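You operate a simulated robot arm through the tools that you are given. There is no shell and no other tool.

You run a simulated robot arm. Do the job below in one go: nothing can be reset, and whatever is moved stays where it is left.

JOB
Grease the green ring all round with the yellow brush from the kit drawer.
Fine: lay the brush on the work table and shut the drawer; the brush ends in the orange tray, the grease lid on its tub. Where these are worked on the way, their far stop is far enough and under half their travel is too little: kit drawer. A coat counts when it lies all over at full strength: go over it till it gets no stronger.

It is judged by the outcome, as a careful person would: the job done as asked, and still so three seconds after it is handed in. It fails if anything else is knocked over, pushed out of place, dropped, spilled or broken. A push-on lid holds only when it is set on centred and level and pressed home; a screw cap is set on level and turned clockwise until tight.

ROBOT AND FRAMES
A 7-joint arm with a two-finger gripper, fixed in place. Base frame: the origin is at the foot of the arm, x ahead of it, y to its left, z up; the work surface is at about z = 0.86. Lengths are in m, angles in degrees, forces in N, time in s.
With the tool pointing down near the work surface it reaches from about 0.3 to 0.74 m from the base axis. Its first joint turns from -166.0 to 166.0 degrees. Payload 2.94 kg.
The TCP is the grasp point between the finger pads, 0.03 m short of the fingertips. In the tool frame z runs along the fingers and y along their closing line. Largest opening 0.138 m; the body of the gripper starts 0.109 m behind the TCP.
Orientation is that of the tool frame in the base frame, as a unit quaternion [w, x, y, z]. With the fingers straight down and closing along the base's y, the tool's x points along the base's -x, its y along +y and its z along -z.

CONTROLS
- The arm moves only by the tool jog_arm. Its argument "plan" is a list of rows, each a list of 3 entries, a list of its own where there are three numbers: the shift along the tool's x, y, z in m, then the turn, a rotation vector about the tool's x, y, z in degrees, then the gripper command, from -1 (fully open) to 1 (shut), values between in proportion. In form: [[[tx, ty, tz], [ax, ay, az], fingers], ...]. A call has 1 to 20 rows; each row shifts and turns the commanded pose from where the row before left it, along the tool's axes as they then stand. Rows are played at 5 a second. More than 0.05 m and 8.6 degrees between two rows, or a gripper value outside its range, and nothing of the call is played. A pose out of reach is approached as far as the arm can. The call stops where the force on the tool passes 40 N (or 10 N more than at its start, if that is more) or the arm is blocked; 0.2 s more then pass. The fingers move at their own pace and stop on an object; they squeeze with about 34 N. The grip force told is the motor's: it shows also when the fingers shut on nothing. Time passes only in rows, and 0.2 s behind the last, so rows that do not move let the fingers close. The reply holds the time, the measured pose of the TCP, the force on the tool along the base axes, the opening and the grip force, in the units named above and with some noise, with the torque about the TCP (base axes, N m) and any sound that the robot's microphone picked up.
- Cameras (640 x 400 px; columns grow to the right, rows downward): "scene" is fixed at [0.2091, 0.4999, 1.5824]; the picture's right is [-0.96, -0.29, 0.00], its down [-0.21, 0.70, -0.68] and it looks along [0.20, -0.65, -0.73] (base axes); focal length 292 px, centre (320, 200). "wrist" rides on the gripper at [0.071, 0.019, -0.146] in the tool frame; the picture's right is [-0.26, 0.96, 0.00], its down [-0.85, -0.23, -0.48] and it looks along [-0.46, -0.12, 0.88] (tool axes); focal length 280 px, centre (320, 200). There is no depth. A picture from a camera that has moved, and an enlarged one, comes with that camera's place and axes in the base frame and with its lens. The place of the scene camera against the robot may be out by one fixed shift of up to 0.025 m in any direction.
- grab_frame(camera): a new picture of that camera. The clock stands still meanwhile.
- move_column(by): slides the trunk up (or, below 0, down) by that many m; the arm rides with it, the base frame stays. It gives what a move gives, with no picture.
- enlarge(camera, box): a new picture of the part [left, top, right, bottom] of that camera's present view, enlarged. The clock stands still meanwhile.
- finish_job(): hands the job in; it is judged then, once.

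Nothing tells you positions but the pictures and the camera data. Unless the task says otherwise, let go and move clear before handing in.

The tools are called after "Call:" as a command line: name --argument value ..., lists and objects as JSON in quotes. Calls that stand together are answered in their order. jog_arm: Moves the arm, as the interface text tells. Its arguments: {"type":"object","properties":{"plan":{"type":"array","items":{"type":"array"}}},"required":["plan"]} The other tools are called the same way: move_column (by) slides the trunk up or down; grab_frame (camera) takes a picture; enlarge (camera, box) takes an enlarged picture of a part of a camera's view; finish_job () hands the job in.

At the start:

```text
t: 0.0
tcp_pos: [0.4522, -0.0851, 1.2266]
orientation: [0.0, 0.0, 1.0, 0.0]
force: [0.1, 0.2, 0.3]
torque: [0.01, 0.0, 0.02]
gripper_width: 0.1381
gripper_force: 0.1
trunk travel left (down, up): [-0.425, 0.029]
```

scene: 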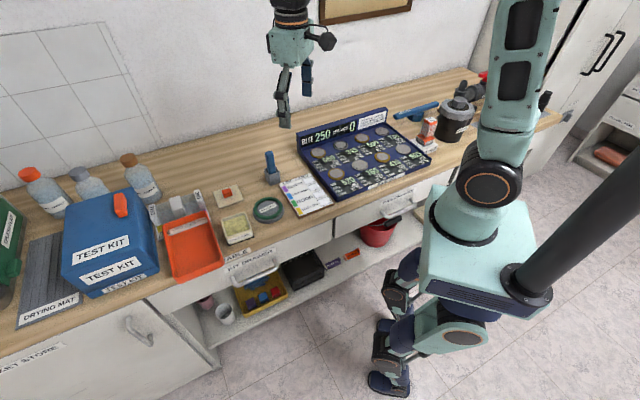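
wrist: 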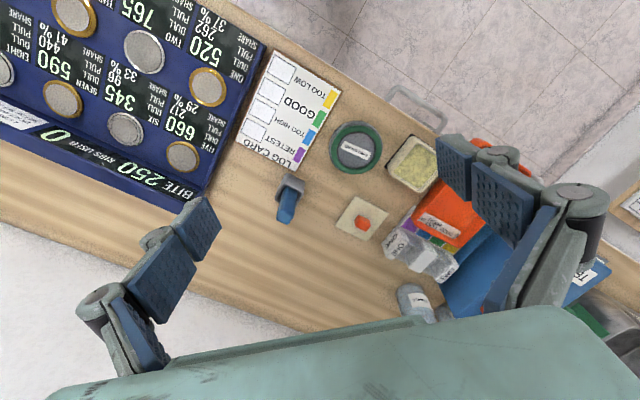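

I see a workbench with a green ring, a pale tub (probably grease), a lid nearby with an orange knob, an orange tray, and a kit drawer under the table. I'll look closer at each part first.

Call:
enlarge --camera "scene" --box '[140, 140, 340, 265]'

Call:
enlarge --camera "scene" --box '[180, 220, 340, 330]'

Call:
enlarge --camera "wrist" --box '[230, 60, 470, 290]'

```text
3.20 times, centred on (240, 202) of scene
camera zoom: at [0.2091, 0.4999, 1.5824], right [-0.96, -0.29, 0.0], down [-0.21, 0.7, -0.68], along [0.2, -0.65, -0.73], focal length 935 px, centre (576, 192)
```

zoom: 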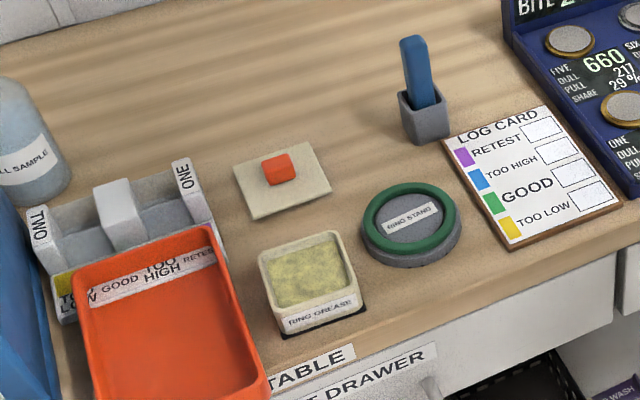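

```text
3.64 times, centred on (260, 275) of scene
camera zoom: at [0.2091, 0.4999, 1.5824], right [-0.96, -0.29, 0.0], down [-0.21, 0.7, -0.68], along [0.2, -0.65, -0.73], focal length 1063 px, centre (538, -73)
```

zoom: 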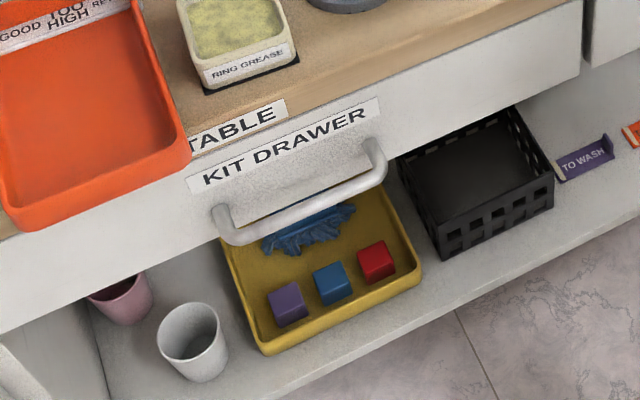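

```text
1.74 times, centred on (350, 175) of wrist
camera zoom: at [0.3808, -0.0643, 1.3716], right [0.26, 0.96, 0.0], down [0.85, -0.23, 0.48], along [0.46, -0.12, -0.88], focal length 488 px, centre (268, 244)
```

zoom: 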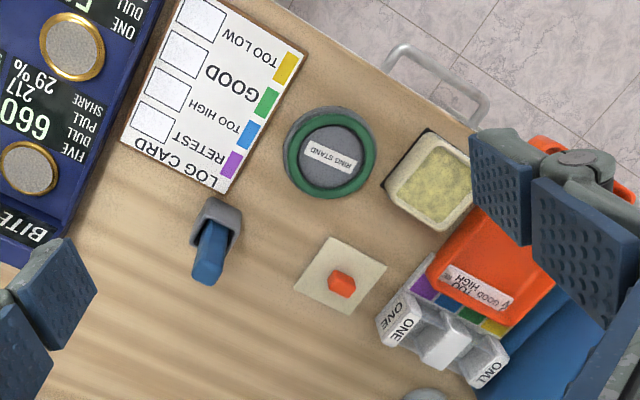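

The cream plate with the orange knob looks like the grease lid, lying off its tub. The green ring sits on a grey stand, and the bench edge runs at about 45° in base axes, with the drawer opening toward (-x, +y). I'll move above the drawer handle and turn 45° for a better look.

Call:
jog_arm --plan '[[[0, 0.037, 0.026], [0, 0, 0], -1], [[0, 0.037, 0.026], [0, 0, 0], -1], [[0, 0.037, 0.026], [0, 0, 0], -1], [[0, 0.037, 0.026], [0, 0, 0], -1], [[0, 0.037, 0.026], [0, 0, 0], -1], [[0, 0, 0], [0, 0, 7.5], -1], [[0, 0, 0], [0, 0, 7.5], -1], [[0, 0, 0], [0, 0, 7.5], -1], [[0, 0, 0], [0, 0, 7.5], -1], [[0, 0, 0], [0, 0, 7.5], -1], [[0, 0, 0], [0, 0, 7.5], -1], [[0, 0, 0], [0, 0, 0], -1]]'

Call:
grab_frame --camera "wrist"

Call:
grab_frame --camera "scene"

```text
t: 2.6
tcp_pos: [0.4528, 0.1003, 1.0968]
orientation: [0.0, 0.384, 0.923, 0.0]
force: [-0.3, 0.2, 0.0]
torque: [0.0, 0.03, -0.01]
gripper_width: 0.138
gripper_force: 0.1
trunk travel left (down, up): [-0.425, 0.029]
```

```text
taken
camera wrist: at [0.4153, 0.1646, 1.242], right [0.87, 0.5, 0.0], down [0.44, -0.76, 0.48], along [0.24, -0.41, -0.88], focal length 280 px, centre (320, 200)
```

wrist: 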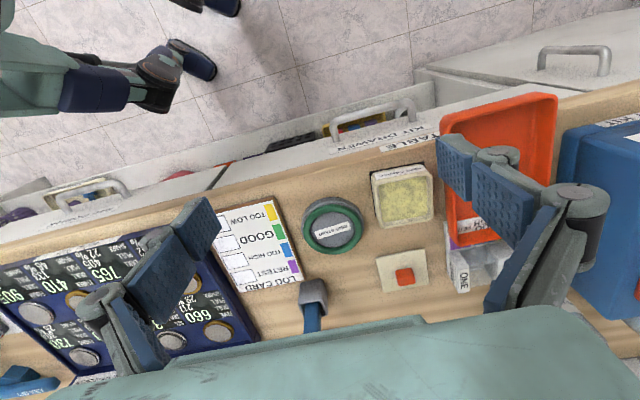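

```text
taken
```

scene: 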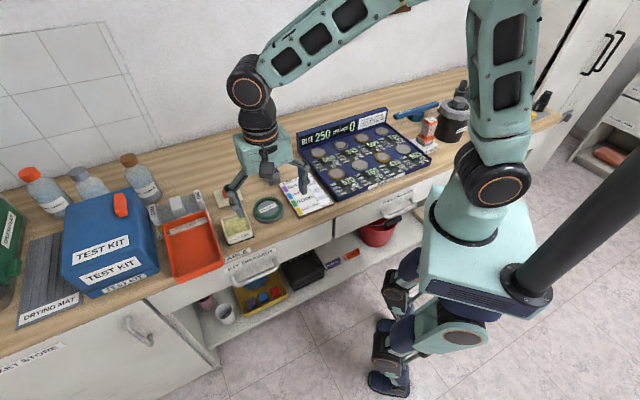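

The view now shows the handle, tub, ring and lid well. I'll enlarge parts of it to measure positions.

Call:
enlarge --camera "wrist" --box '[280, 80, 460, 200]'

Call:
enlarge --camera "wrist" --box '[280, 180, 460, 320]'

Call:
enlarge --camera "scene" --box '[200, 230, 320, 320]'

```text
3.33 times, centred on (370, 140) of wrist
camera zoom: at [0.4153, 0.1646, 1.242], right [0.87, 0.5, 0.0], down [0.44, -0.76, 0.48], along [0.24, -0.41, -0.88], focal length 935 px, centre (153, 400)
```

zoom: 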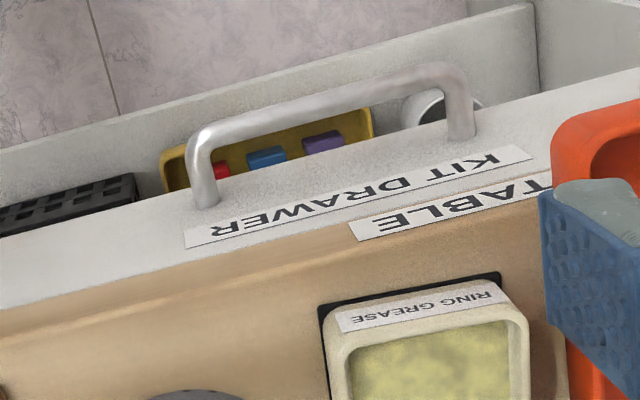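

```text
2.86 times, centred on (370, 250) of wrist
camera zoom: at [0.4153, 0.1646, 1.242], right [0.87, 0.5, 0.0], down [0.44, -0.76, 0.48], along [0.24, -0.41, -0.88], focal length 801 px, centre (177, 57)
```

zoom: 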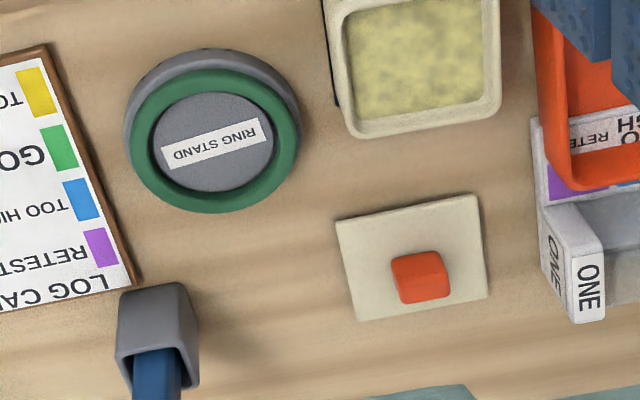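

```text
4.44 times, centred on (260, 275) of scene
camera zoom: at [0.2091, 0.4999, 1.5824], right [-0.96, -0.29, 0.0], down [-0.21, 0.7, -0.68], along [0.2, -0.65, -0.73], focal length 1299 px, centre (587, -133)
```

zoom: 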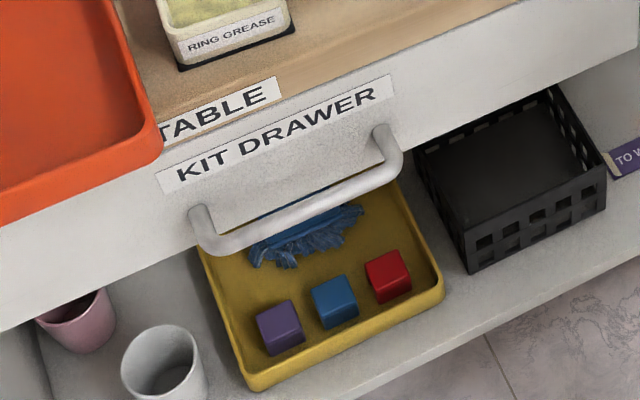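

The handle bar is at about (0.537, 0.129, 0.75) and stands roughly 0.04 m off the drawer face. I'll turn so the fingers close along the pull direction, tilt them 20° so the gripper body clears the tub, and come in above the handle.

Call:
jog_arm --plan '[[[0, 0, 0], [0, 0, -7.5], 0.42], [[0, 0, 0], [0, 0, -7.5], 0.42], [[0, 0, 0], [0, 0, -7.5], 0.42], [[0, 0, 0], [0, 0, -7.5], 0.42], [[0, 0, 0], [0, 0, -7.5], 0.42], [[0, 0, 0], [0, 0, -7.5], 0.42], [[0, 0, 0], [0, 0, -7.5], 0.42], [[0, 0, 0], [0, 0, -7.5], 0.42], [[0, 0, 0], [0, 0, -7.5], 0.42], [[0, 0, 0], [0, 0, -7.5], 0.42], [[0, 0, 0], [0, 0, -7.5], 0.42], [[0, 0, 0], [0, 0, -7.5], 0.42], [[-0.0263, 0, 0.039], [0, 0, 0], 0.42], [[-0.0263, 0, 0.039], [0, 0, 0], 0.42], [[-0.0263, 0, 0.039], [0, 0, 0], 0.42], [[0, 0, 0], [6.67, 0, 0], 0.42], [[0, 0, 0], [6.67, 0, 0], 0.42], [[0, 0, 0], [6.67, 0, 0], 0.42], [[0, 0, 0], [0, 0, 0], 0.42]]'

Call:
grab_frame --camera "wrist"

Call:
grab_frame --camera "scene"

```text
t: 6.6
tcp_pos: [0.5088, 0.1572, 0.9789]
orientation: [0.066, -0.376, 0.91, -0.161]
force: [0.1, 0.0, -0.1]
torque: [0.0, 0.02, -0.02]
gripper_width: 0.04
gripper_force: 0.1
trunk travel left (down, up): [-0.425, 0.029]
```

```text
taken
camera wrist: at [0.4101, 0.1556, 1.1084], right [-0.46, 0.83, -0.33], down [0.64, 0.56, 0.53], along [0.62, 0.03, -0.78], focal length 280 px, centre (320, 200)
```

wrist: 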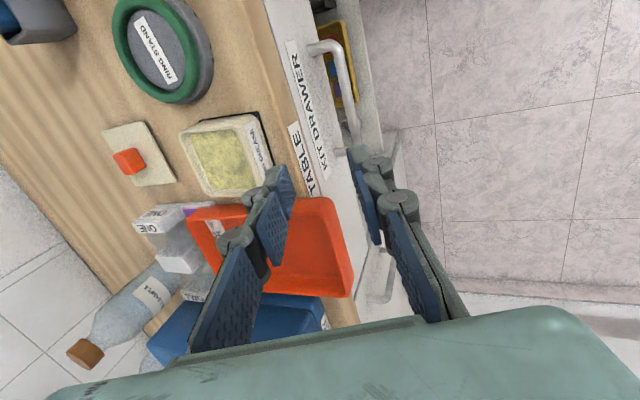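

```text
taken
```

scene: 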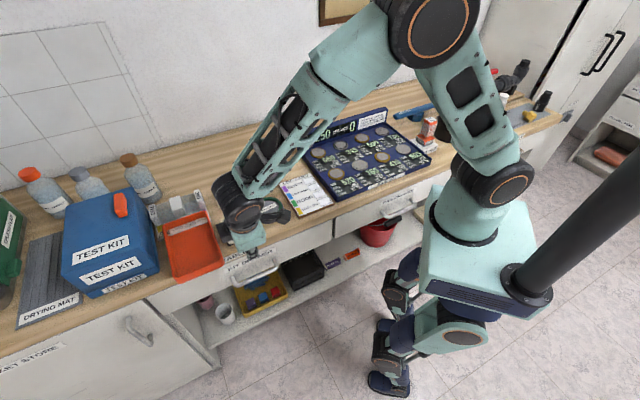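

Call:
enlarge --camera "wrist" --box '[260, 20, 420, 170]'

Call:
enlarge --camera "scene" --box '[200, 190, 320, 300]'

```text
2.67 times, centred on (340, 95) of wrist
camera zoom: at [0.4101, 0.1556, 1.1084], right [-0.46, 0.83, -0.33], down [0.64, 0.56, 0.53], along [0.62, 0.03, -0.78], focal length 748 px, centre (267, 480)
```

zoom: 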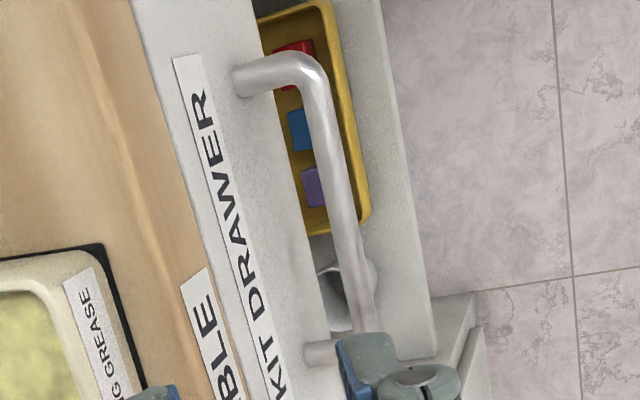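

```text
3.64 times, centred on (260, 245) of scene
camera zoom: at [0.2091, 0.4999, 1.5824], right [-0.96, -0.29, 0.0], down [-0.21, 0.7, -0.68], along [0.2, -0.65, -0.73], focal length 1063 px, centre (538, 36)
```

zoom: 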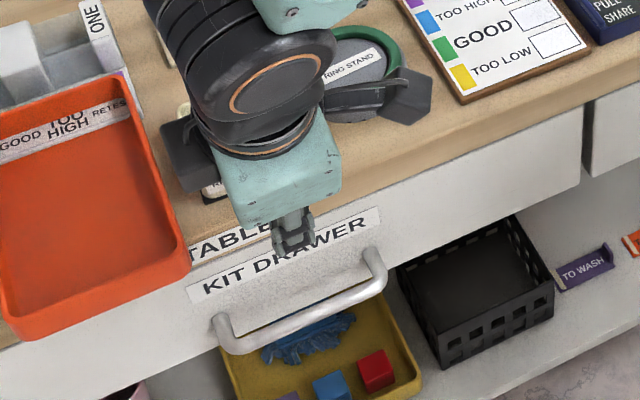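

Triangulating puts the bar at about z 0.745, s ≈ 0.468, w ≈ -0.29 in bench coordinates. I'll approach partway along the tilted tool axis and check the alignment.

Call:
jog_arm --plan '[[[0.003, 0.0406, 0], [0, 0, 0], 0.42], [[0, 0, 0.04], [0, 0, 0], 0.42], [[0, 0, 0.04], [0, 0, 0], 0.42], [[0, 0, 0.04], [0, 0, 0], 0.42], [[0, 0, 0.04], [0, 0, 0], 0.42], [[0, 0, 0], [0, 0, 0], 0.42]]'

Call:
grab_frame --camera "wrist"

Call:
enlarge --camera "scene" --box '[200, 190, 320, 300]'

```text
t: 8.0
tcp_pos: [0.5188, 0.1413, 0.8143]
orientation: [0.067, -0.377, 0.91, -0.16]
force: [-0.3, -0.8, -0.1]
torque: [0.02, -0.05, 0.01]
gripper_width: 0.0401
gripper_force: 0.0
trunk travel left (down, up): [-0.425, 0.029]
```

```text
taken
camera wrist: at [0.4193, 0.1389, 0.9454], right [-0.46, 0.83, -0.33], down [0.64, 0.56, 0.53], along [0.62, 0.03, -0.78], focal length 280 px, centre (320, 200)
```

wrist: 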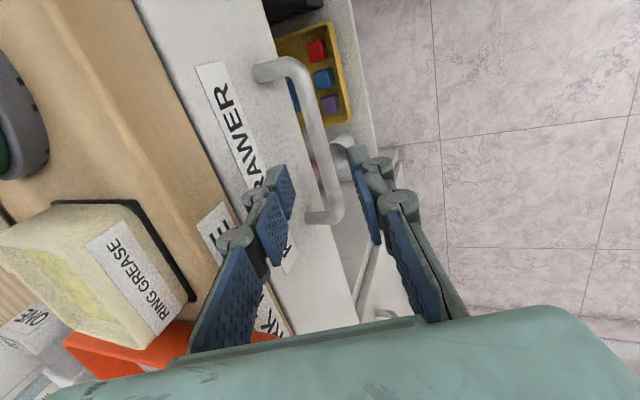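

```text
3.64 times, centred on (260, 245) of scene
camera zoom: at [0.2091, 0.4999, 1.5824], right [-0.96, -0.29, 0.0], down [-0.21, 0.7, -0.68], along [0.2, -0.65, -0.73], focal length 1063 px, centre (538, 36)
```

zoom: 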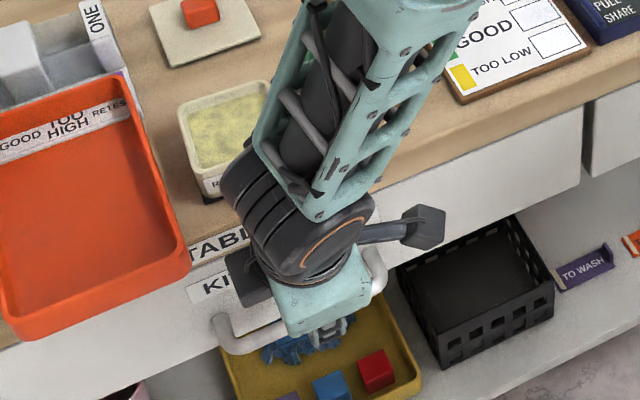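

The bar sits centred between the fingers. I'll advance to it and close.

Call:
jog_arm --plan '[[[0, 0.002, 0.02], [0, 0, 0], 0.42], [[0, 0, 0.02], [0, 0, 0], 0.42], [[0, 0, 0.018], [0, 0, 0], 0.42], [[0, 0, 0], [0, 0, 0], 0.42]]'

Call:
grab_frame --camera "wrist"

```text
t: 9.0
tcp_pos: [0.5308, 0.13, 0.7623]
orientation: [0.067, -0.377, 0.91, -0.161]
force: [0.7, 0.0, -0.3]
torque: [0.01, -0.02, 0.0]
gripper_width: 0.0401
gripper_force: 0.0
trunk travel left (down, up): [-0.425, 0.029]
```

```text
taken
camera wrist: at [0.4318, 0.1281, 0.8915], right [-0.46, 0.83, -0.33], down [0.64, 0.56, 0.53], along [0.62, 0.03, -0.78], focal length 280 px, centre (320, 200)
```

wrist: 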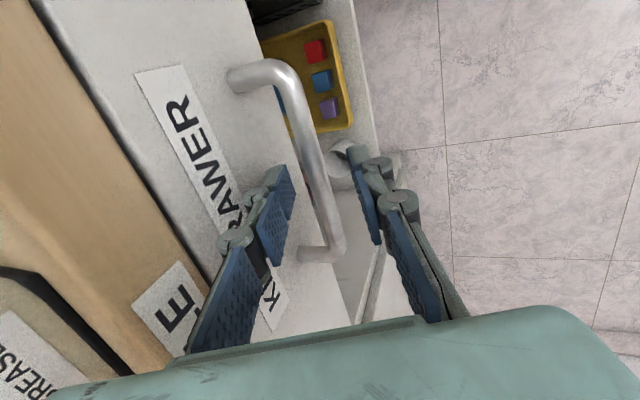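

Call:
jog_arm --plan '[[[0, 0, 0], [0, 0, 0], 1], [[0, 0, 0], [0, 0, 0], 1], [[0, 0, 0], [0, 0, 0], 1], [[0, 0, 0], [0, 0, 0], 1]]'

Call:
grab_frame --camera "wrist"

```text
t: 10.0
tcp_pos: [0.5306, 0.129, 0.7625]
orientation: [0.066, -0.377, 0.91, -0.16]
force: [1.9, -0.9, 4.6]
torque: [0.1, -0.16, -0.91]
gripper_width: 0.0123
gripper_force: 38.9
trunk travel left (down, up): [-0.425, 0.029]
```

```text
taken
camera wrist: at [0.4316, 0.128, 0.892], right [-0.45, 0.83, -0.33], down [0.64, 0.56, 0.53], along [0.62, 0.03, -0.78], focal length 280 px, centre (320, 200)
```

wrist: 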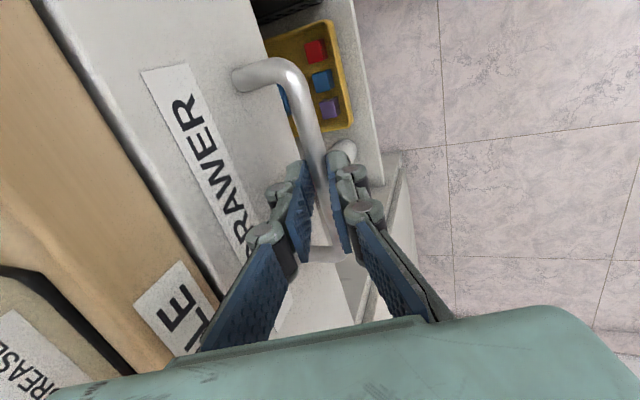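

The fingers hold the bar at 0.0123 m. Now I'll pull the drawer outward.

Call:
jog_arm --plan '[[[0, 0.0094, -0.0034], [0, 0, 0], 1], [[0, 0.0094, -0.0034], [0, 0, 0], 1], [[0, 0.0141, -0.0051], [0, 0, 0], 1], [[0, 0.0141, -0.0051], [0, 0, 0], 1], [[0, 0.0141, -0.0051], [0, 0, 0], 1], [[0, 0.0141, -0.0051], [0, 0, 0], 1], [[0, 0, 0], [0, 0, 0], 1]]'

Call:
grab_frame --camera "scene"

```text
t: 11.7
tcp_pos: [0.475, 0.1844, 0.7613]
orientation: [0.069, -0.375, 0.91, -0.162]
force: [-2.1, -3.2, 19.3]
torque: [-0.48, 0.22, -0.66]
gripper_width: 0.0124
gripper_force: 38.9
trunk travel left (down, up): [-0.425, 0.029]
stopped in row 7: the force on the tool passed its limit at 40 N (the readings are from after the stop); the commanded pose is now the measured one
```

```text
taken
```

scene: 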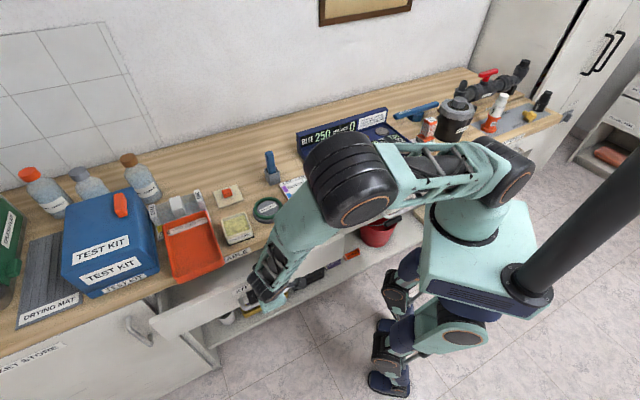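

The drawer moved about 0.08 m before a force stop with some vertical load. I'll ease up slightly and keep pulling.

Call:
jog_arm --plan '[[[0, -0.0003, -0.001], [0, 0, 0], 1], [[0, 0.0094, -0.0034], [0, 0, 0], 1], [[0, 0.0094, -0.0034], [0, 0, 0], 1], [[0, 0.0094, -0.0034], [0, 0, 0], 1]]'

```text
t: 12.7
tcp_pos: [0.4516, 0.209, 0.7633]
orientation: [0.069, -0.376, 0.91, -0.161]
force: [-5.1, -5.8, 16.7]
torque: [-0.33, 0.07, -1.11]
gripper_width: 0.0125
gripper_force: 39.0
trunk travel left (down, up): [-0.425, 0.029]
```

Call:
jog_arm --plan '[[[0, 0.0091, -0.0044], [0, 0, 0], 1], [[0, 0.0094, -0.0034], [0, 0, 0], 1], [[0, 0.0094, -0.0034], [0, 0, 0], 1], [[0, 0.0094, -0.0034], [0, 0, 0], 1], [[0, 0.0094, -0.0034], [0, 0, 0], 1], [[0, 0.0094, -0.0034], [0, 0, 0], 1]]'

Call:
grab_frame --camera "wrist"

Call:
grab_frame --camera "scene"

```text
t: 14.1
tcp_pos: [0.4101, 0.2502, 0.7634]
orientation: [0.066, -0.376, 0.91, -0.161]
force: [-11.7, -9.0, 7.0]
torque: [-0.19, 0.03, -0.9]
gripper_width: 0.0123
gripper_force: 39.3
trunk travel left (down, up): [-0.425, 0.029]
```

```text
taken
camera wrist: at [0.3106, 0.2492, 0.8923], right [-0.45, 0.83, -0.33], down [0.64, 0.56, 0.53], along [0.62, 0.03, -0.78], focal length 280 px, centre (320, 200)
```

wrist: 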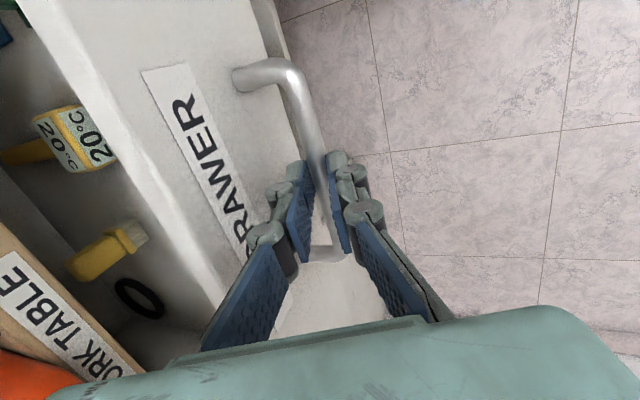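

```text
taken
```

scene: 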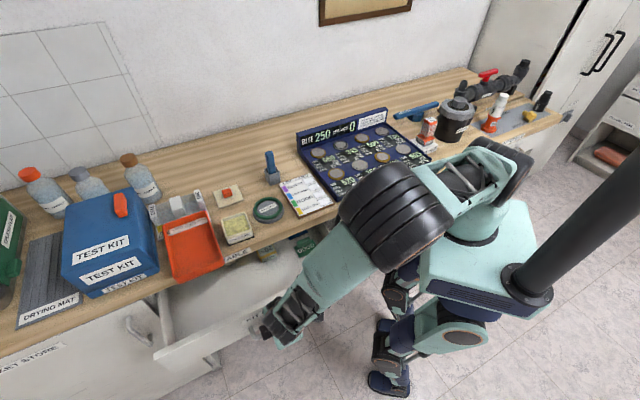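

The drawer is out about 0.17 m, and I can see a yellow brush and other items inside. I'll keep pulling toward the far stop, easing the sideways load.

Call:
jog_arm --plan '[[[0.002, 0.0094, -0.0034], [0, 0, 0], 1], [[0.001, 0.0094, -0.0034], [0, 0, 0], 1], [[0.001, 0.0094, -0.0034], [0, 0, 0], 1], [[0, 0.0094, -0.0034], [0, 0, 0], 1], [[0, 0.0094, -0.0034], [0, 0, 0], 1], [[0, 0.0094, -0.0034], [0, 0, 0], 1], [[0, 0.0094, -0.0034], [0, 0, 0], 1], [[0, 0.0094, -0.0034], [0, 0, 0], 1]]'

Call:
grab_frame --camera "wrist"

Call:
grab_frame --camera "scene"

```text
t: 15.9
tcp_pos: [0.3518, 0.3075, 0.7631]
orientation: [0.072, -0.377, 0.91, -0.157]
force: [11.7, 13.2, 14.3]
torque: [0.35, -0.58, -0.36]
gripper_width: 0.0116
gripper_force: 38.5
trunk travel left (down, up): [-0.425, 0.029]
```

```text
taken
camera wrist: at [0.2521, 0.3056, 0.8925], right [-0.46, 0.83, -0.33], down [0.63, 0.56, 0.53], along [0.62, 0.04, -0.78], focal length 280 px, centre (320, 200)
```

wrist: 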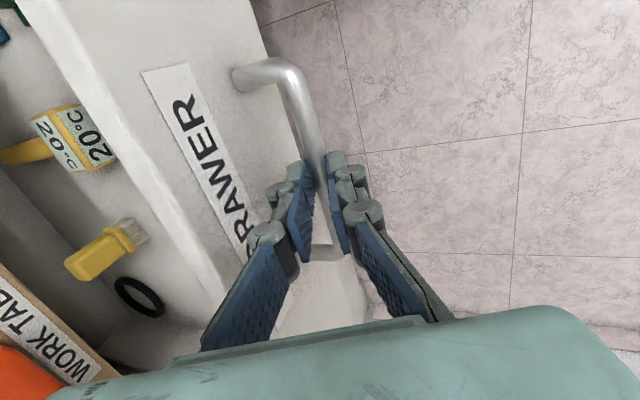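

```text
taken
```

scene: 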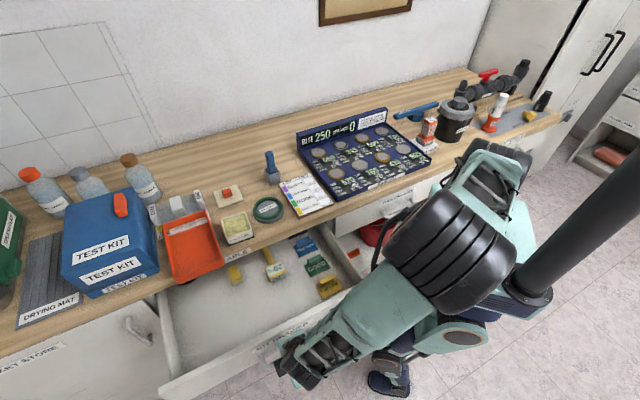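

Call:
jog_arm --plan '[[[-0.002, 0.0094, -0.0034], [0, 0, 0], 1], [[0, 0.0094, -0.0034], [0, 0, 0], 1], [[0, 0.0094, -0.0034], [0, 0, 0], 1], [[0, 0.0094, -0.0034], [0, 0, 0], 1], [[0, 0.0094, -0.0034], [0, 0, 0], 1]]'

Call:
enlarge --camera "scene" --box '[150, 200, 400, 400]'

```text
t: 17.1
tcp_pos: [0.3115, 0.34, 0.759]
orientation: [0.063, -0.378, 0.909, -0.163]
force: [-0.1, 1.3, -0.2]
torque: [-0.1, -0.04, -0.01]
gripper_width: 0.0
gripper_force: 28.4
trunk travel left (down, up): [-0.425, 0.029]
```

```text
2.00 times, centred on (275, 300) of scene
camera zoom: at [0.2091, 0.4999, 1.5824], right [-0.96, -0.29, 0.0], down [-0.21, 0.7, -0.68], along [0.2, -0.65, -0.73], focal length 585 px, centre (410, 0)
```

zoom: 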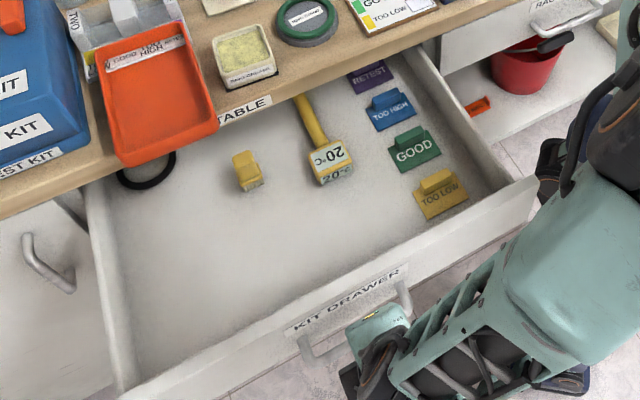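

The fingers slipped off the bar at the drawer's far stop, so it is now about 0.26 m open. I'll back off, rise and look into the drawer from above.

Call:
jog_arm --plan '[[[0, 0, -0.04], [0, 0, 0], 1], [[0, 0, -0.04], [0, 0, 0], 1], [[0, 0, -0.04], [0, 0, 0], 0.5], [[0, 0, -0.04], [0, 0, 0], 0.5], [[0, 0, -0.04], [0, 0, 0], 0.5], [[0, 0, -0.04], [0, 0, 0], 0.5], [[0, 0, 0], [-6.67, 0, 0], 0.5], [[0, 0, 0], [-6.67, 0, 0], 0.5], [[0, 0, 0], [-6.67, 0, 0], 0.5], [[0, -0.04, 0], [0, 0, 0], 0.5], [[0, -0.04, 0], [0, 0, 0], 0.5], [[0, -0.04, 0], [0, 0, 0], 0.5], [[0, -0.04, 0], [0, 0, 0], 0.5], [[0, 0, 0], [0, 0, 0], 0.5]]'

Call:
grab_frame --camera "wrist"

Call:
grab_frame --camera "scene"

```text
t: 20.1
tcp_pos: [0.3727, 0.2863, 0.9881]
orientation: [0.001, -0.383, 0.924, 0.001]
force: [-1.1, 0.2, 1.0]
torque: [0.02, -0.01, 0.0]
gripper_width: 0.0345
gripper_force: 0.0
trunk travel left (down, up): [-0.425, 0.029]
```

```text
taken
camera wrist: at [0.3078, 0.2509, 1.1331], right [-0.5, 0.87, 0.0], down [0.76, 0.44, 0.48], along [0.41, 0.24, -0.88], focal length 280 px, centre (320, 200)
```

wrist: 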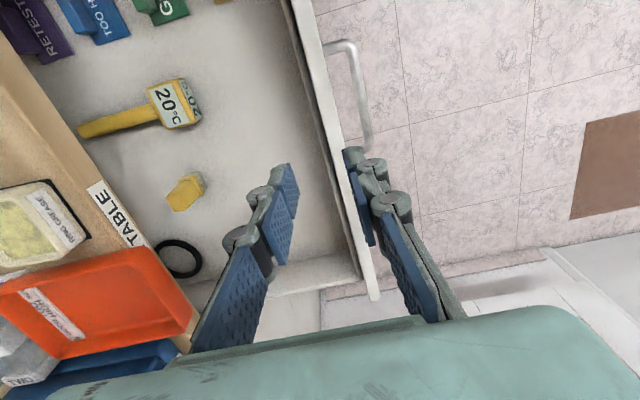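

```text
taken
```

scene: 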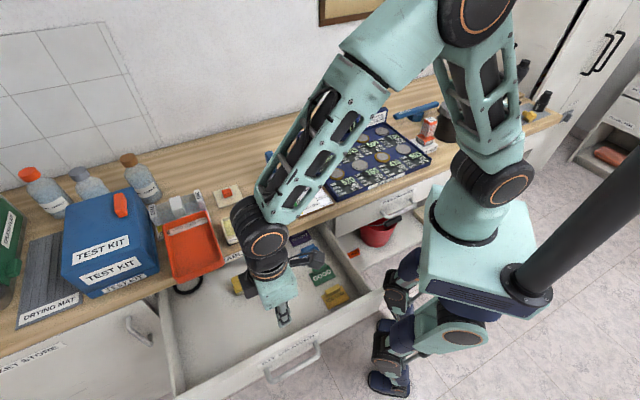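

Call:
enlarge --camera "wrist" --box '[70, 60, 230, 220]'

Call:
enlarge --camera "wrist" --box '[140, 160, 230, 290]'

Call:
enlarge --camera "scene" --box '[160, 230, 270, 310]'

```text
2.50 times, centred on (150, 140) of wrist
camera zoom: at [0.3078, 0.2509, 1.1331], right [-0.5, 0.87, 0.0], down [0.76, 0.44, 0.48], along [0.41, 0.24, -0.88], focal length 701 px, centre (745, 350)
```

zoom: 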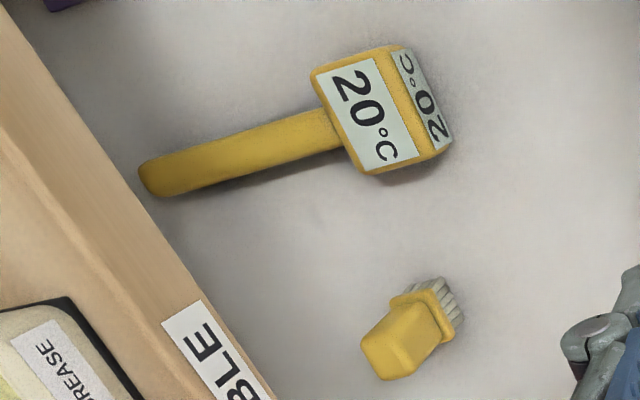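

```text
3.08 times, centred on (185, 225) of wrist
camera zoom: at [0.3078, 0.2509, 1.1331], right [-0.5, 0.87, 0.0], down [0.76, 0.44, 0.48], along [0.41, 0.24, -0.88], focal length 863 px, centre (735, 123)
```

zoom: 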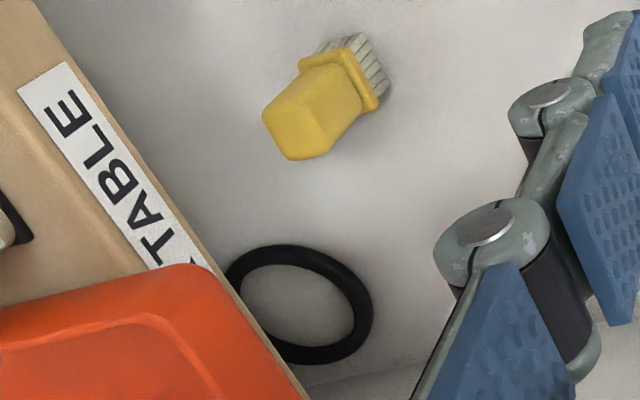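

```text
5.00 times, centred on (215, 270) of scene
camera zoom: at [0.2091, 0.4999, 1.5824], right [-0.96, -0.29, 0.0], down [-0.21, 0.7, -0.68], along [0.2, -0.65, -0.73], focal length 1462 px, centre (845, -150)
```

zoom: 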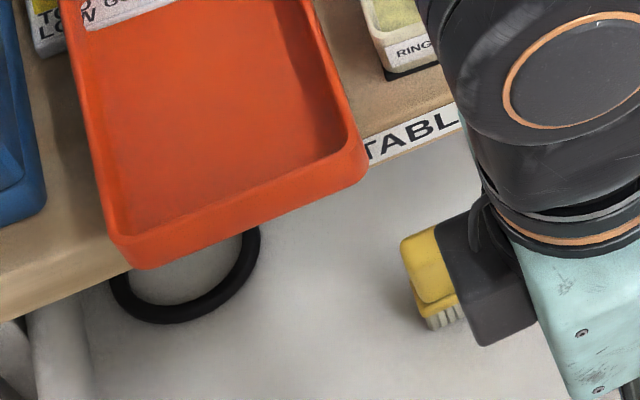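

The yellow brush is the small block with bristles, lying in the drawer just outside the table edge (the other yellow item is a 20 °C thermometer). I'll move nearer with the fingers open for a cleaner look.

Call:
jog_arm --plan '[[[0.0132, -0.042, 0], [0, 0, 0], 0], [[0.0132, -0.042, 0], [0, 0, 0], -1], [[0.0132, -0.042, 0], [0, 0, 0], -1], [[0.0132, -0.042, 0], [0, 0, 0], -1], [[0.0132, -0.042, 0], [0, 0, 0], -1], [[0, 0, 0], [0, 0, 0], -1]]'

Call:
grab_frame --camera "wrist"

Call:
enlarge --camera "scene" --box '[150, 200, 350, 330]'

```text
t: 21.5
tcp_pos: [0.4733, 0.0962, 0.9876]
orientation: [0.001, -0.383, 0.924, 0.0]
force: [0.6, 0.2, -0.3]
torque: [0.04, -0.01, 0.0]
gripper_width: 0.1381
gripper_force: 0.1
trunk travel left (down, up): [-0.425, 0.029]
```

```text
taken
camera wrist: at [0.4084, 0.0599, 1.1324], right [-0.5, 0.87, 0.0], down [0.76, 0.44, 0.48], along [0.41, 0.24, -0.88], focal length 280 px, centre (320, 200)
```

wrist: 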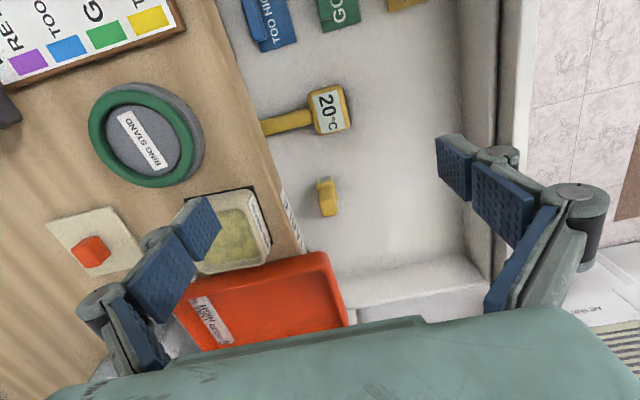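

```text
3.08 times, centred on (250, 265) of scene
camera zoom: at [0.2091, 0.4999, 1.5824], right [-0.96, -0.29, 0.0], down [-0.21, 0.7, -0.68], along [0.2, -0.65, -0.73], focal length 899 px, centre (535, 0)
```

zoom: 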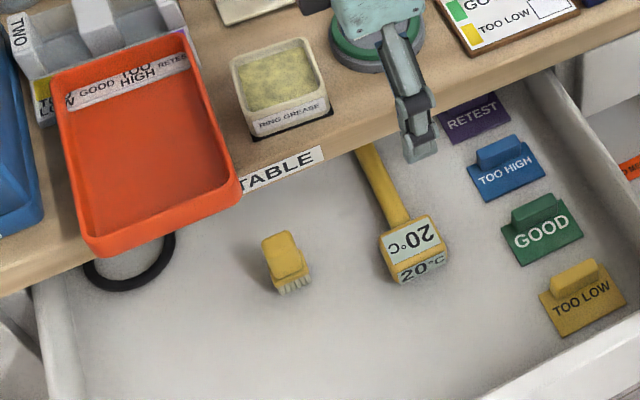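

Call:
enlarge --camera "wrist" --box '[280, 150, 380, 240]'

Call:
enlarge --camera "scene" --box '[210, 255, 280, 305]'

Call:
enlarge --camera "wrist" --box '[40, 60, 360, 320]'

```text
4.44 times, centred on (330, 195) of wrist
camera zoom: at [0.4084, 0.0599, 1.1324], right [-0.5, 0.87, 0.0], down [0.76, 0.44, 0.48], along [0.41, 0.24, -0.88], focal length 1246 px, centre (276, 222)
```

zoom: 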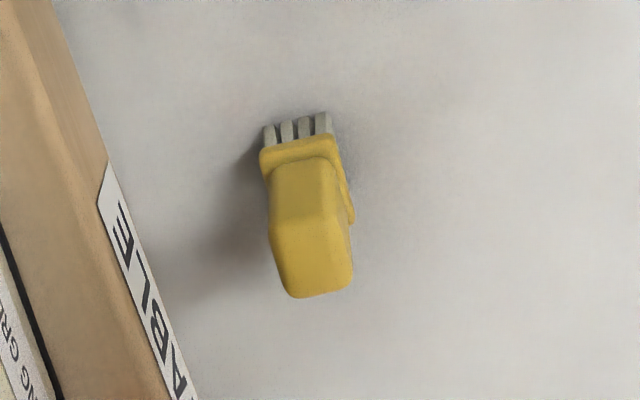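

```text
8.00 times, centred on (245, 280) of scene
camera zoom: at [0.2091, 0.4999, 1.5824], right [-0.96, -0.29, 0.0], down [-0.21, 0.7, -0.68], along [0.2, -0.65, -0.73], focal length 2338 px, centre (920, -440)
```

zoom: 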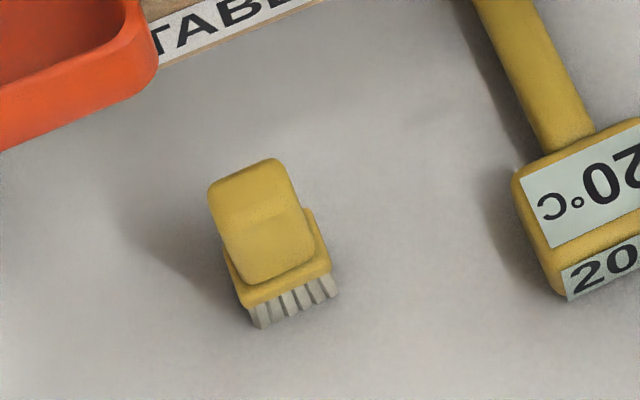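

```text
1.54 times, centred on (200, 190) of wrist
camera zoom: at [0.4084, 0.0599, 1.1324], right [-0.5, 0.87, 0.0], down [0.76, 0.44, 0.48], along [0.41, 0.24, -0.88], focal length 431 px, centre (505, 215)
```

zoom: 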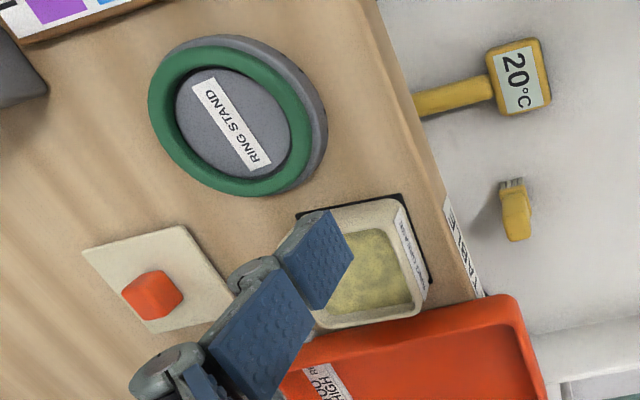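

The brush is standing upright on its bristles at about (0.577, 0.169), with its top near z 0.785. I'll turn the gripper to close along the bench direction and hover above it.

Call:
jog_arm --plan '[[[0, 0, 0], [0, 0, 7.5], 0.1], [[0, 0, 0], [0, 0, 7.5], 0.1], [[0, 0, 0], [0, 0, 7.5], 0.1], [[0, 0, 0], [0, 0, 7.5], 0.1], [[0, 0, 0], [0, 0, 7.5], 0.1], [[0, 0, 0], [0, 0, 7.5], 0.1], [[0, 0, 0], [0, 0, 7.5], 0.1], [[0, 0, 0], [0, 0, 7.5], 0.1], [[0, 0, 0], [0, 0, 7.5], 0.1], [[0, 0, 0], [0, 0, 7.5], 0.1], [[0, 0, 0], [0, 0, 7.5], 0.1], [[0, 0, 0], [0, 0, 7.5], 0.1], [[-0.0073, 0.0416, 0], [0, 0, 0], 0.1], [[-0.0073, 0.0416, 0], [0, 0, 0], 0.1], [[-0.0073, 0.0416, 0], [0, 0, 0], 0.1], [[0, 0, 0.03], [0, 0, 0], 0.1], [[0, 0, 0], [0, 0, 0], 0.1]]'

Call:
grab_frame --camera "wrist"

Call:
grab_frame --camera "scene"

```text
t: 25.1
tcp_pos: [0.5786, 0.1625, 0.9573]
orientation: [0.001, 0.383, 0.924, 0.001]
force: [0.5, -0.2, -0.6]
torque: [0.04, 0.0, -0.02]
gripper_width: 0.0619
gripper_force: 0.1
trunk travel left (down, up): [-0.425, 0.029]
```

```text
taken
camera wrist: at [0.5397, 0.2258, 1.1026], right [0.87, 0.5, 0.0], down [0.44, -0.76, 0.48], along [0.24, -0.41, -0.88], focal length 280 px, centre (320, 200)
```

wrist: 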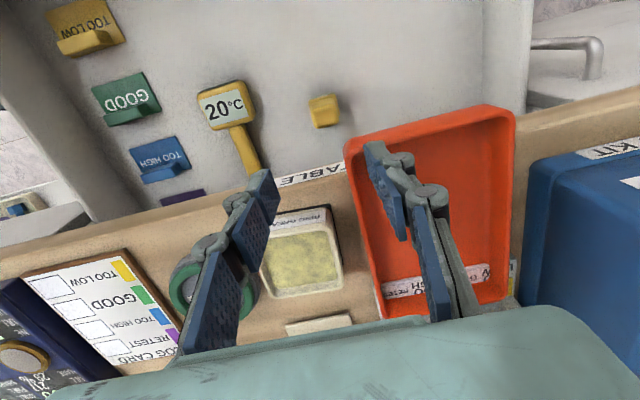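

```text
taken
```

scene: 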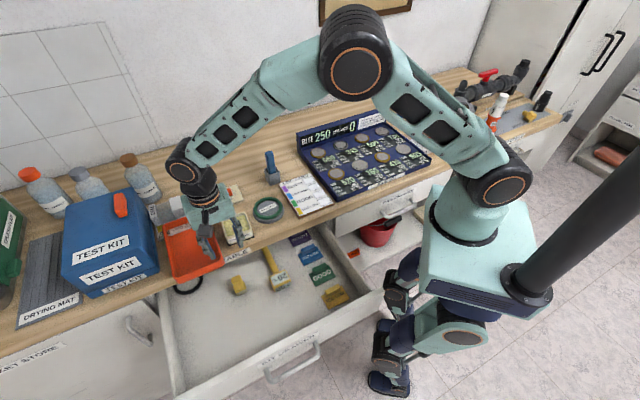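

Call:
enlarge --camera "wrist" --box '[280, 70, 370, 150]'

Call:
enlarge --camera "scene" --box '[160, 200, 280, 300]'

```text
5.00 times, centred on (325, 110) of wrist
camera zoom: at [0.5397, 0.2258, 1.1026], right [0.87, 0.5, 0.0], down [0.44, -0.76, 0.48], along [0.24, -0.41, -0.88], focal length 1402 px, centre (295, 650)
```

zoom: 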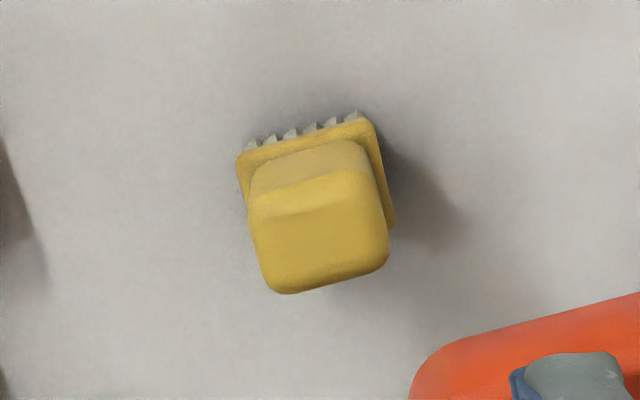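

```text
4.00 times, centred on (220, 250) of scene
camera zoom: at [0.2091, 0.4999, 1.5824], right [-0.96, -0.29, 0.0], down [-0.21, 0.7, -0.68], along [0.2, -0.65, -0.73], focal length 1169 px, centre (720, 0)
```

zoom: 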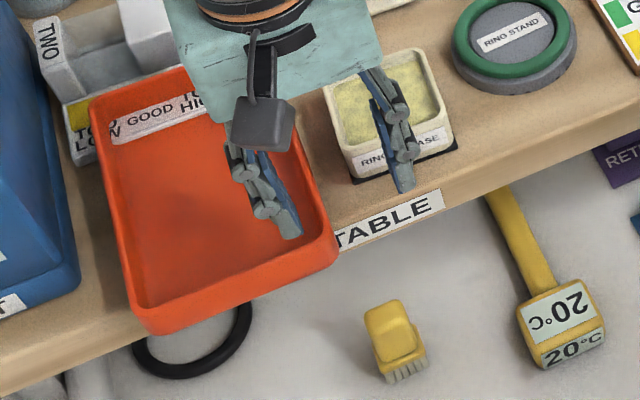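

The top of the brush is at (0.579, 0.170, 0.783), squared up with the bench. The tray rim is close by, so I'll tilt 20° outward to clear it, then come partway down.

Call:
jog_arm --plan '[[[0.01, 0.0055, 0], [0, 0, 0], 0.1], [[0, 0, 0], [0, -6.67, 0], 0.1], [[0, 0, 0], [0, -6.67, 0], 0.1], [[0, 0, 0], [0, -6.67, 0], 0.1], [[0.01026, 0, 0.0282], [0, 0, 0], 0.1], [[0.01026, 0, 0.0282], [0, 0, 0], 0.1], [[0.01026, 0, 0.0282], [0, 0, 0], 0.1], [[0.01026, 0, 0.0282], [0, 0, 0], 0.1], [[0, 0, 0], [0, 0, 0], 0.1]]'

Call:
grab_frame --camera "wrist"

Call:
enlarge --camera "scene" --box '[160, 200, 280, 300]'

```text
t: 26.6
tcp_pos: [0.588, 0.1835, 0.9065]
orientation: [0.174, 0.377, 0.908, -0.051]
force: [1.6, 6.6, 10.0]
torque: [0.19, -0.23, 0.13]
gripper_width: 0.074
gripper_force: 5.0
trunk travel left (down, up): [-0.425, 0.029]
stopped in row 7: the force on the tool passed its limit at 44 N (the readings are from after the stop); the commanded pose is now the measured one
```

```text
taken
camera wrist: at [0.5132, 0.2772, 1.0172], right [0.85, 0.51, 0.13], down [0.26, -0.62, 0.74], along [0.46, -0.59, -0.66], focal length 280 px, centre (320, 200)
```

wrist: 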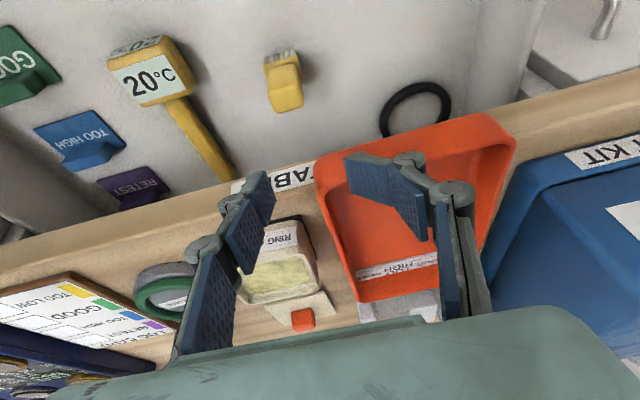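

```text
4.00 times, centred on (220, 250) of scene
camera zoom: at [0.2091, 0.4999, 1.5824], right [-0.96, -0.29, 0.0], down [-0.21, 0.7, -0.68], along [0.2, -0.65, -0.73], focal length 1169 px, centre (720, 0)
```

zoom: 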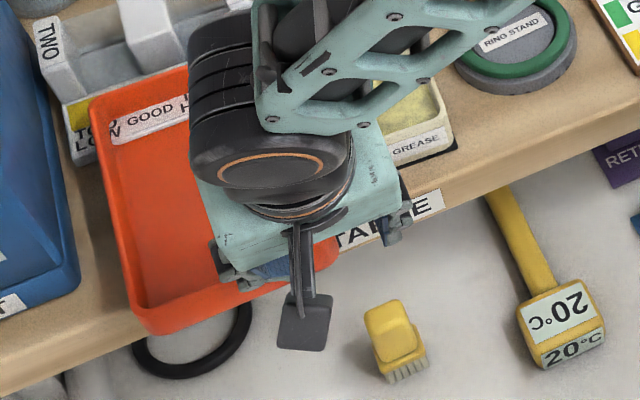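

The right finger touched the orange tray's rim. I'll lift off straight away and check whether the tray has moved.

Call:
jog_arm --plan '[[[-0.0068, 0, -0.0188], [0, 0, 0], 0.1], [[-0.0068, 0, -0.0188], [0, 0, 0], 0.1], [[-0.01026, 0, -0.0282], [0, 0, 0], 0.1], [[0, 0, 0], [0, 0, 0], 0.1]]'

Call:
grab_frame --camera "wrist"

Call:
enlarge --camera "scene" --box '[140, 180, 280, 300]'

```text
t: 27.6
tcp_pos: [0.5833, 0.1795, 0.9722]
orientation: [0.171, 0.376, 0.909, -0.055]
force: [0.1, -0.2, -0.4]
torque: [0.0, 0.0, 0.0]
gripper_width: 0.0622
gripper_force: 0.0
trunk travel left (down, up): [-0.425, 0.029]
```

```text
taken
camera wrist: at [0.5092, 0.2748, 1.0838], right [0.85, 0.51, 0.12], down [0.27, -0.62, 0.74], along [0.45, -0.6, -0.66], focal length 280 px, centre (320, 200)
```

wrist: 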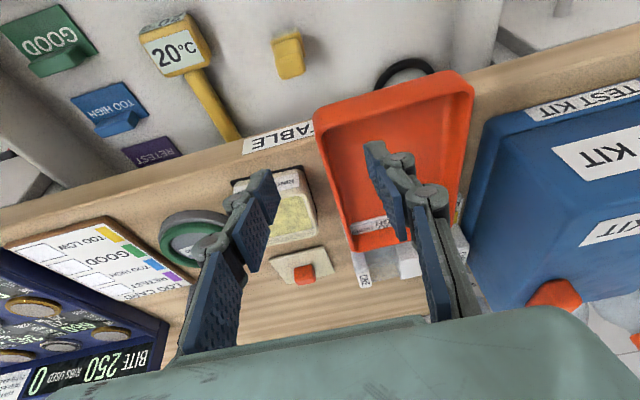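

```text
3.33 times, centred on (210, 240) of scene
camera zoom: at [0.2091, 0.4999, 1.5824], right [-0.96, -0.29, 0.0], down [-0.21, 0.7, -0.68], along [0.2, -0.65, -0.73], focal length 974 px, centre (687, 67)
```

zoom: 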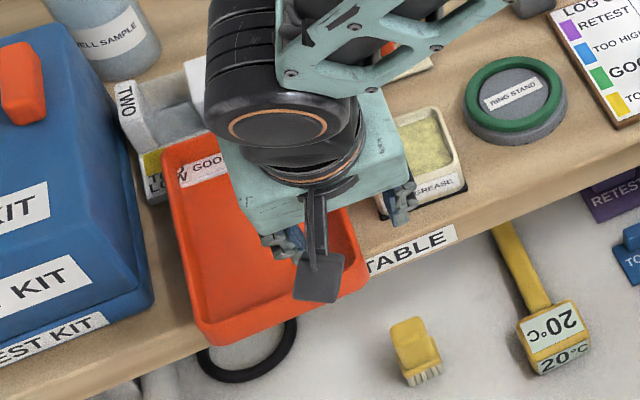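

Call:
enlarge --camera "scene" --box '[160, 200, 280, 300]'

Call:
enlarge --camera "wrist" --box '[230, 50, 490, 290]'

```text
4.00 times, centred on (220, 250) of scene
camera zoom: at [0.2091, 0.4999, 1.5824], right [-0.96, -0.29, 0.0], down [-0.21, 0.7, -0.68], along [0.2, -0.65, -0.73], focal length 1169 px, centre (720, 0)
```

zoom: 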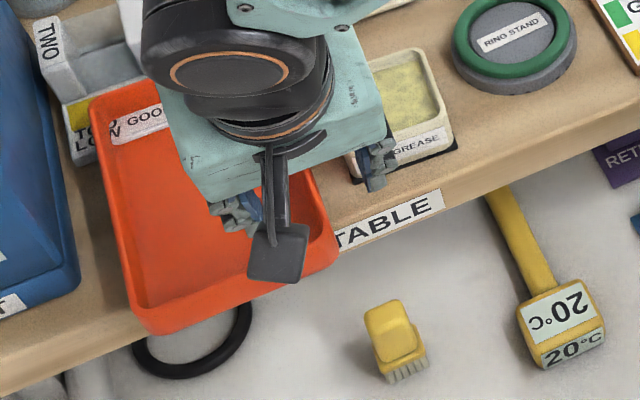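

```text
1.67 times, centred on (360, 170) of wrist
camera zoom: at [0.5092, 0.2748, 1.0838], right [0.85, 0.51, 0.12], down [0.27, -0.62, 0.74], along [0.45, -0.6, -0.66], focal length 467 px, centre (253, 250)
```

zoom: 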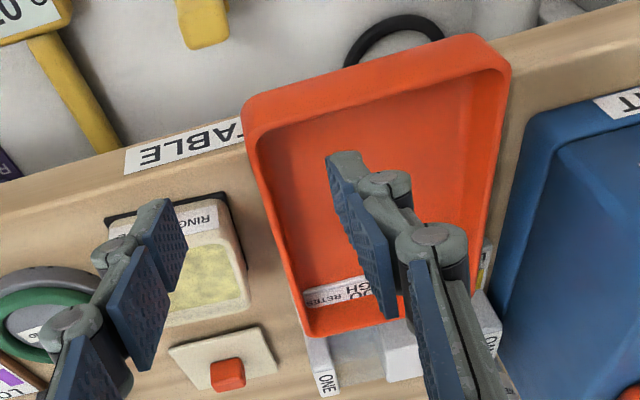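

The tray is exactly where it was in the same zoom. I'll approach the brush along the tilted tool axis instead, so the fingers pass outside the tray rim.

Call:
jog_arm --plan '[[[0, 0, 0], [1.75, 0, 0], 0.2], [[0.0355, -0.005, -0.0047], [0, 0, 0], 0.2], [[0.0355, -0.005, -0.0047], [0, 0, 0], 0.2], [[0, 0, 0], [0, 0, 0], 0.2]]'

Call:
grab_frame --camera "wrist"

Call:
enlarge --camera "scene" --box '[160, 200, 280, 300]'

```text
t: 28.6
tcp_pos: [0.5255, 0.2226, 0.9557]
orientation: [0.166, 0.38, 0.907, -0.069]
force: [-0.2, 0.0, -0.7]
torque: [0.0, 0.01, 0.02]
gripper_width: 0.0555
gripper_force: 0.1
trunk travel left (down, up): [-0.425, 0.029]
```

```text
taken
camera wrist: at [0.4552, 0.3202, 1.0672], right [0.86, 0.5, 0.09], down [0.27, -0.61, 0.75], along [0.43, -0.61, -0.66], focal length 280 px, centre (320, 200)
```

wrist: 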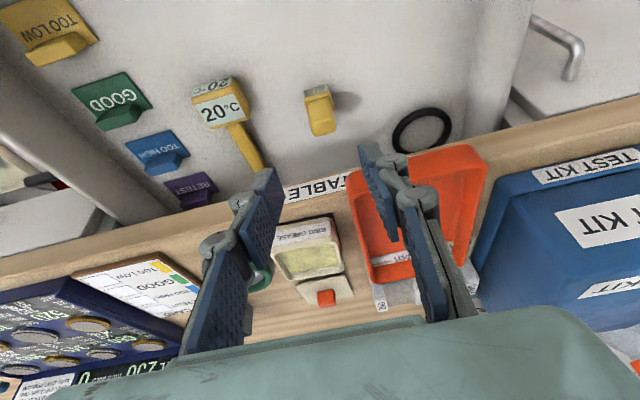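

```text
4.00 times, centred on (220, 250) of scene
camera zoom: at [0.2091, 0.4999, 1.5824], right [-0.96, -0.29, 0.0], down [-0.21, 0.7, -0.68], along [0.2, -0.65, -0.73], focal length 1169 px, centre (720, 0)
```

zoom: 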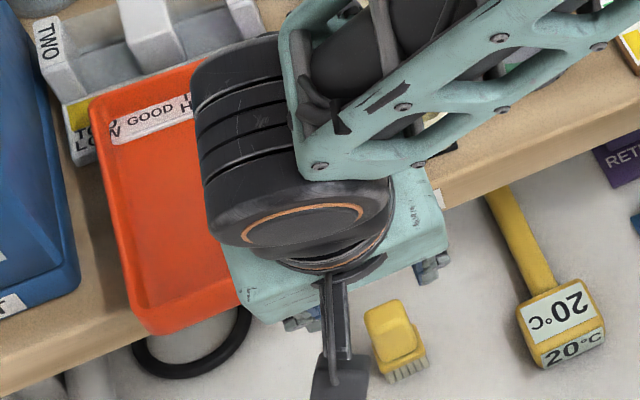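

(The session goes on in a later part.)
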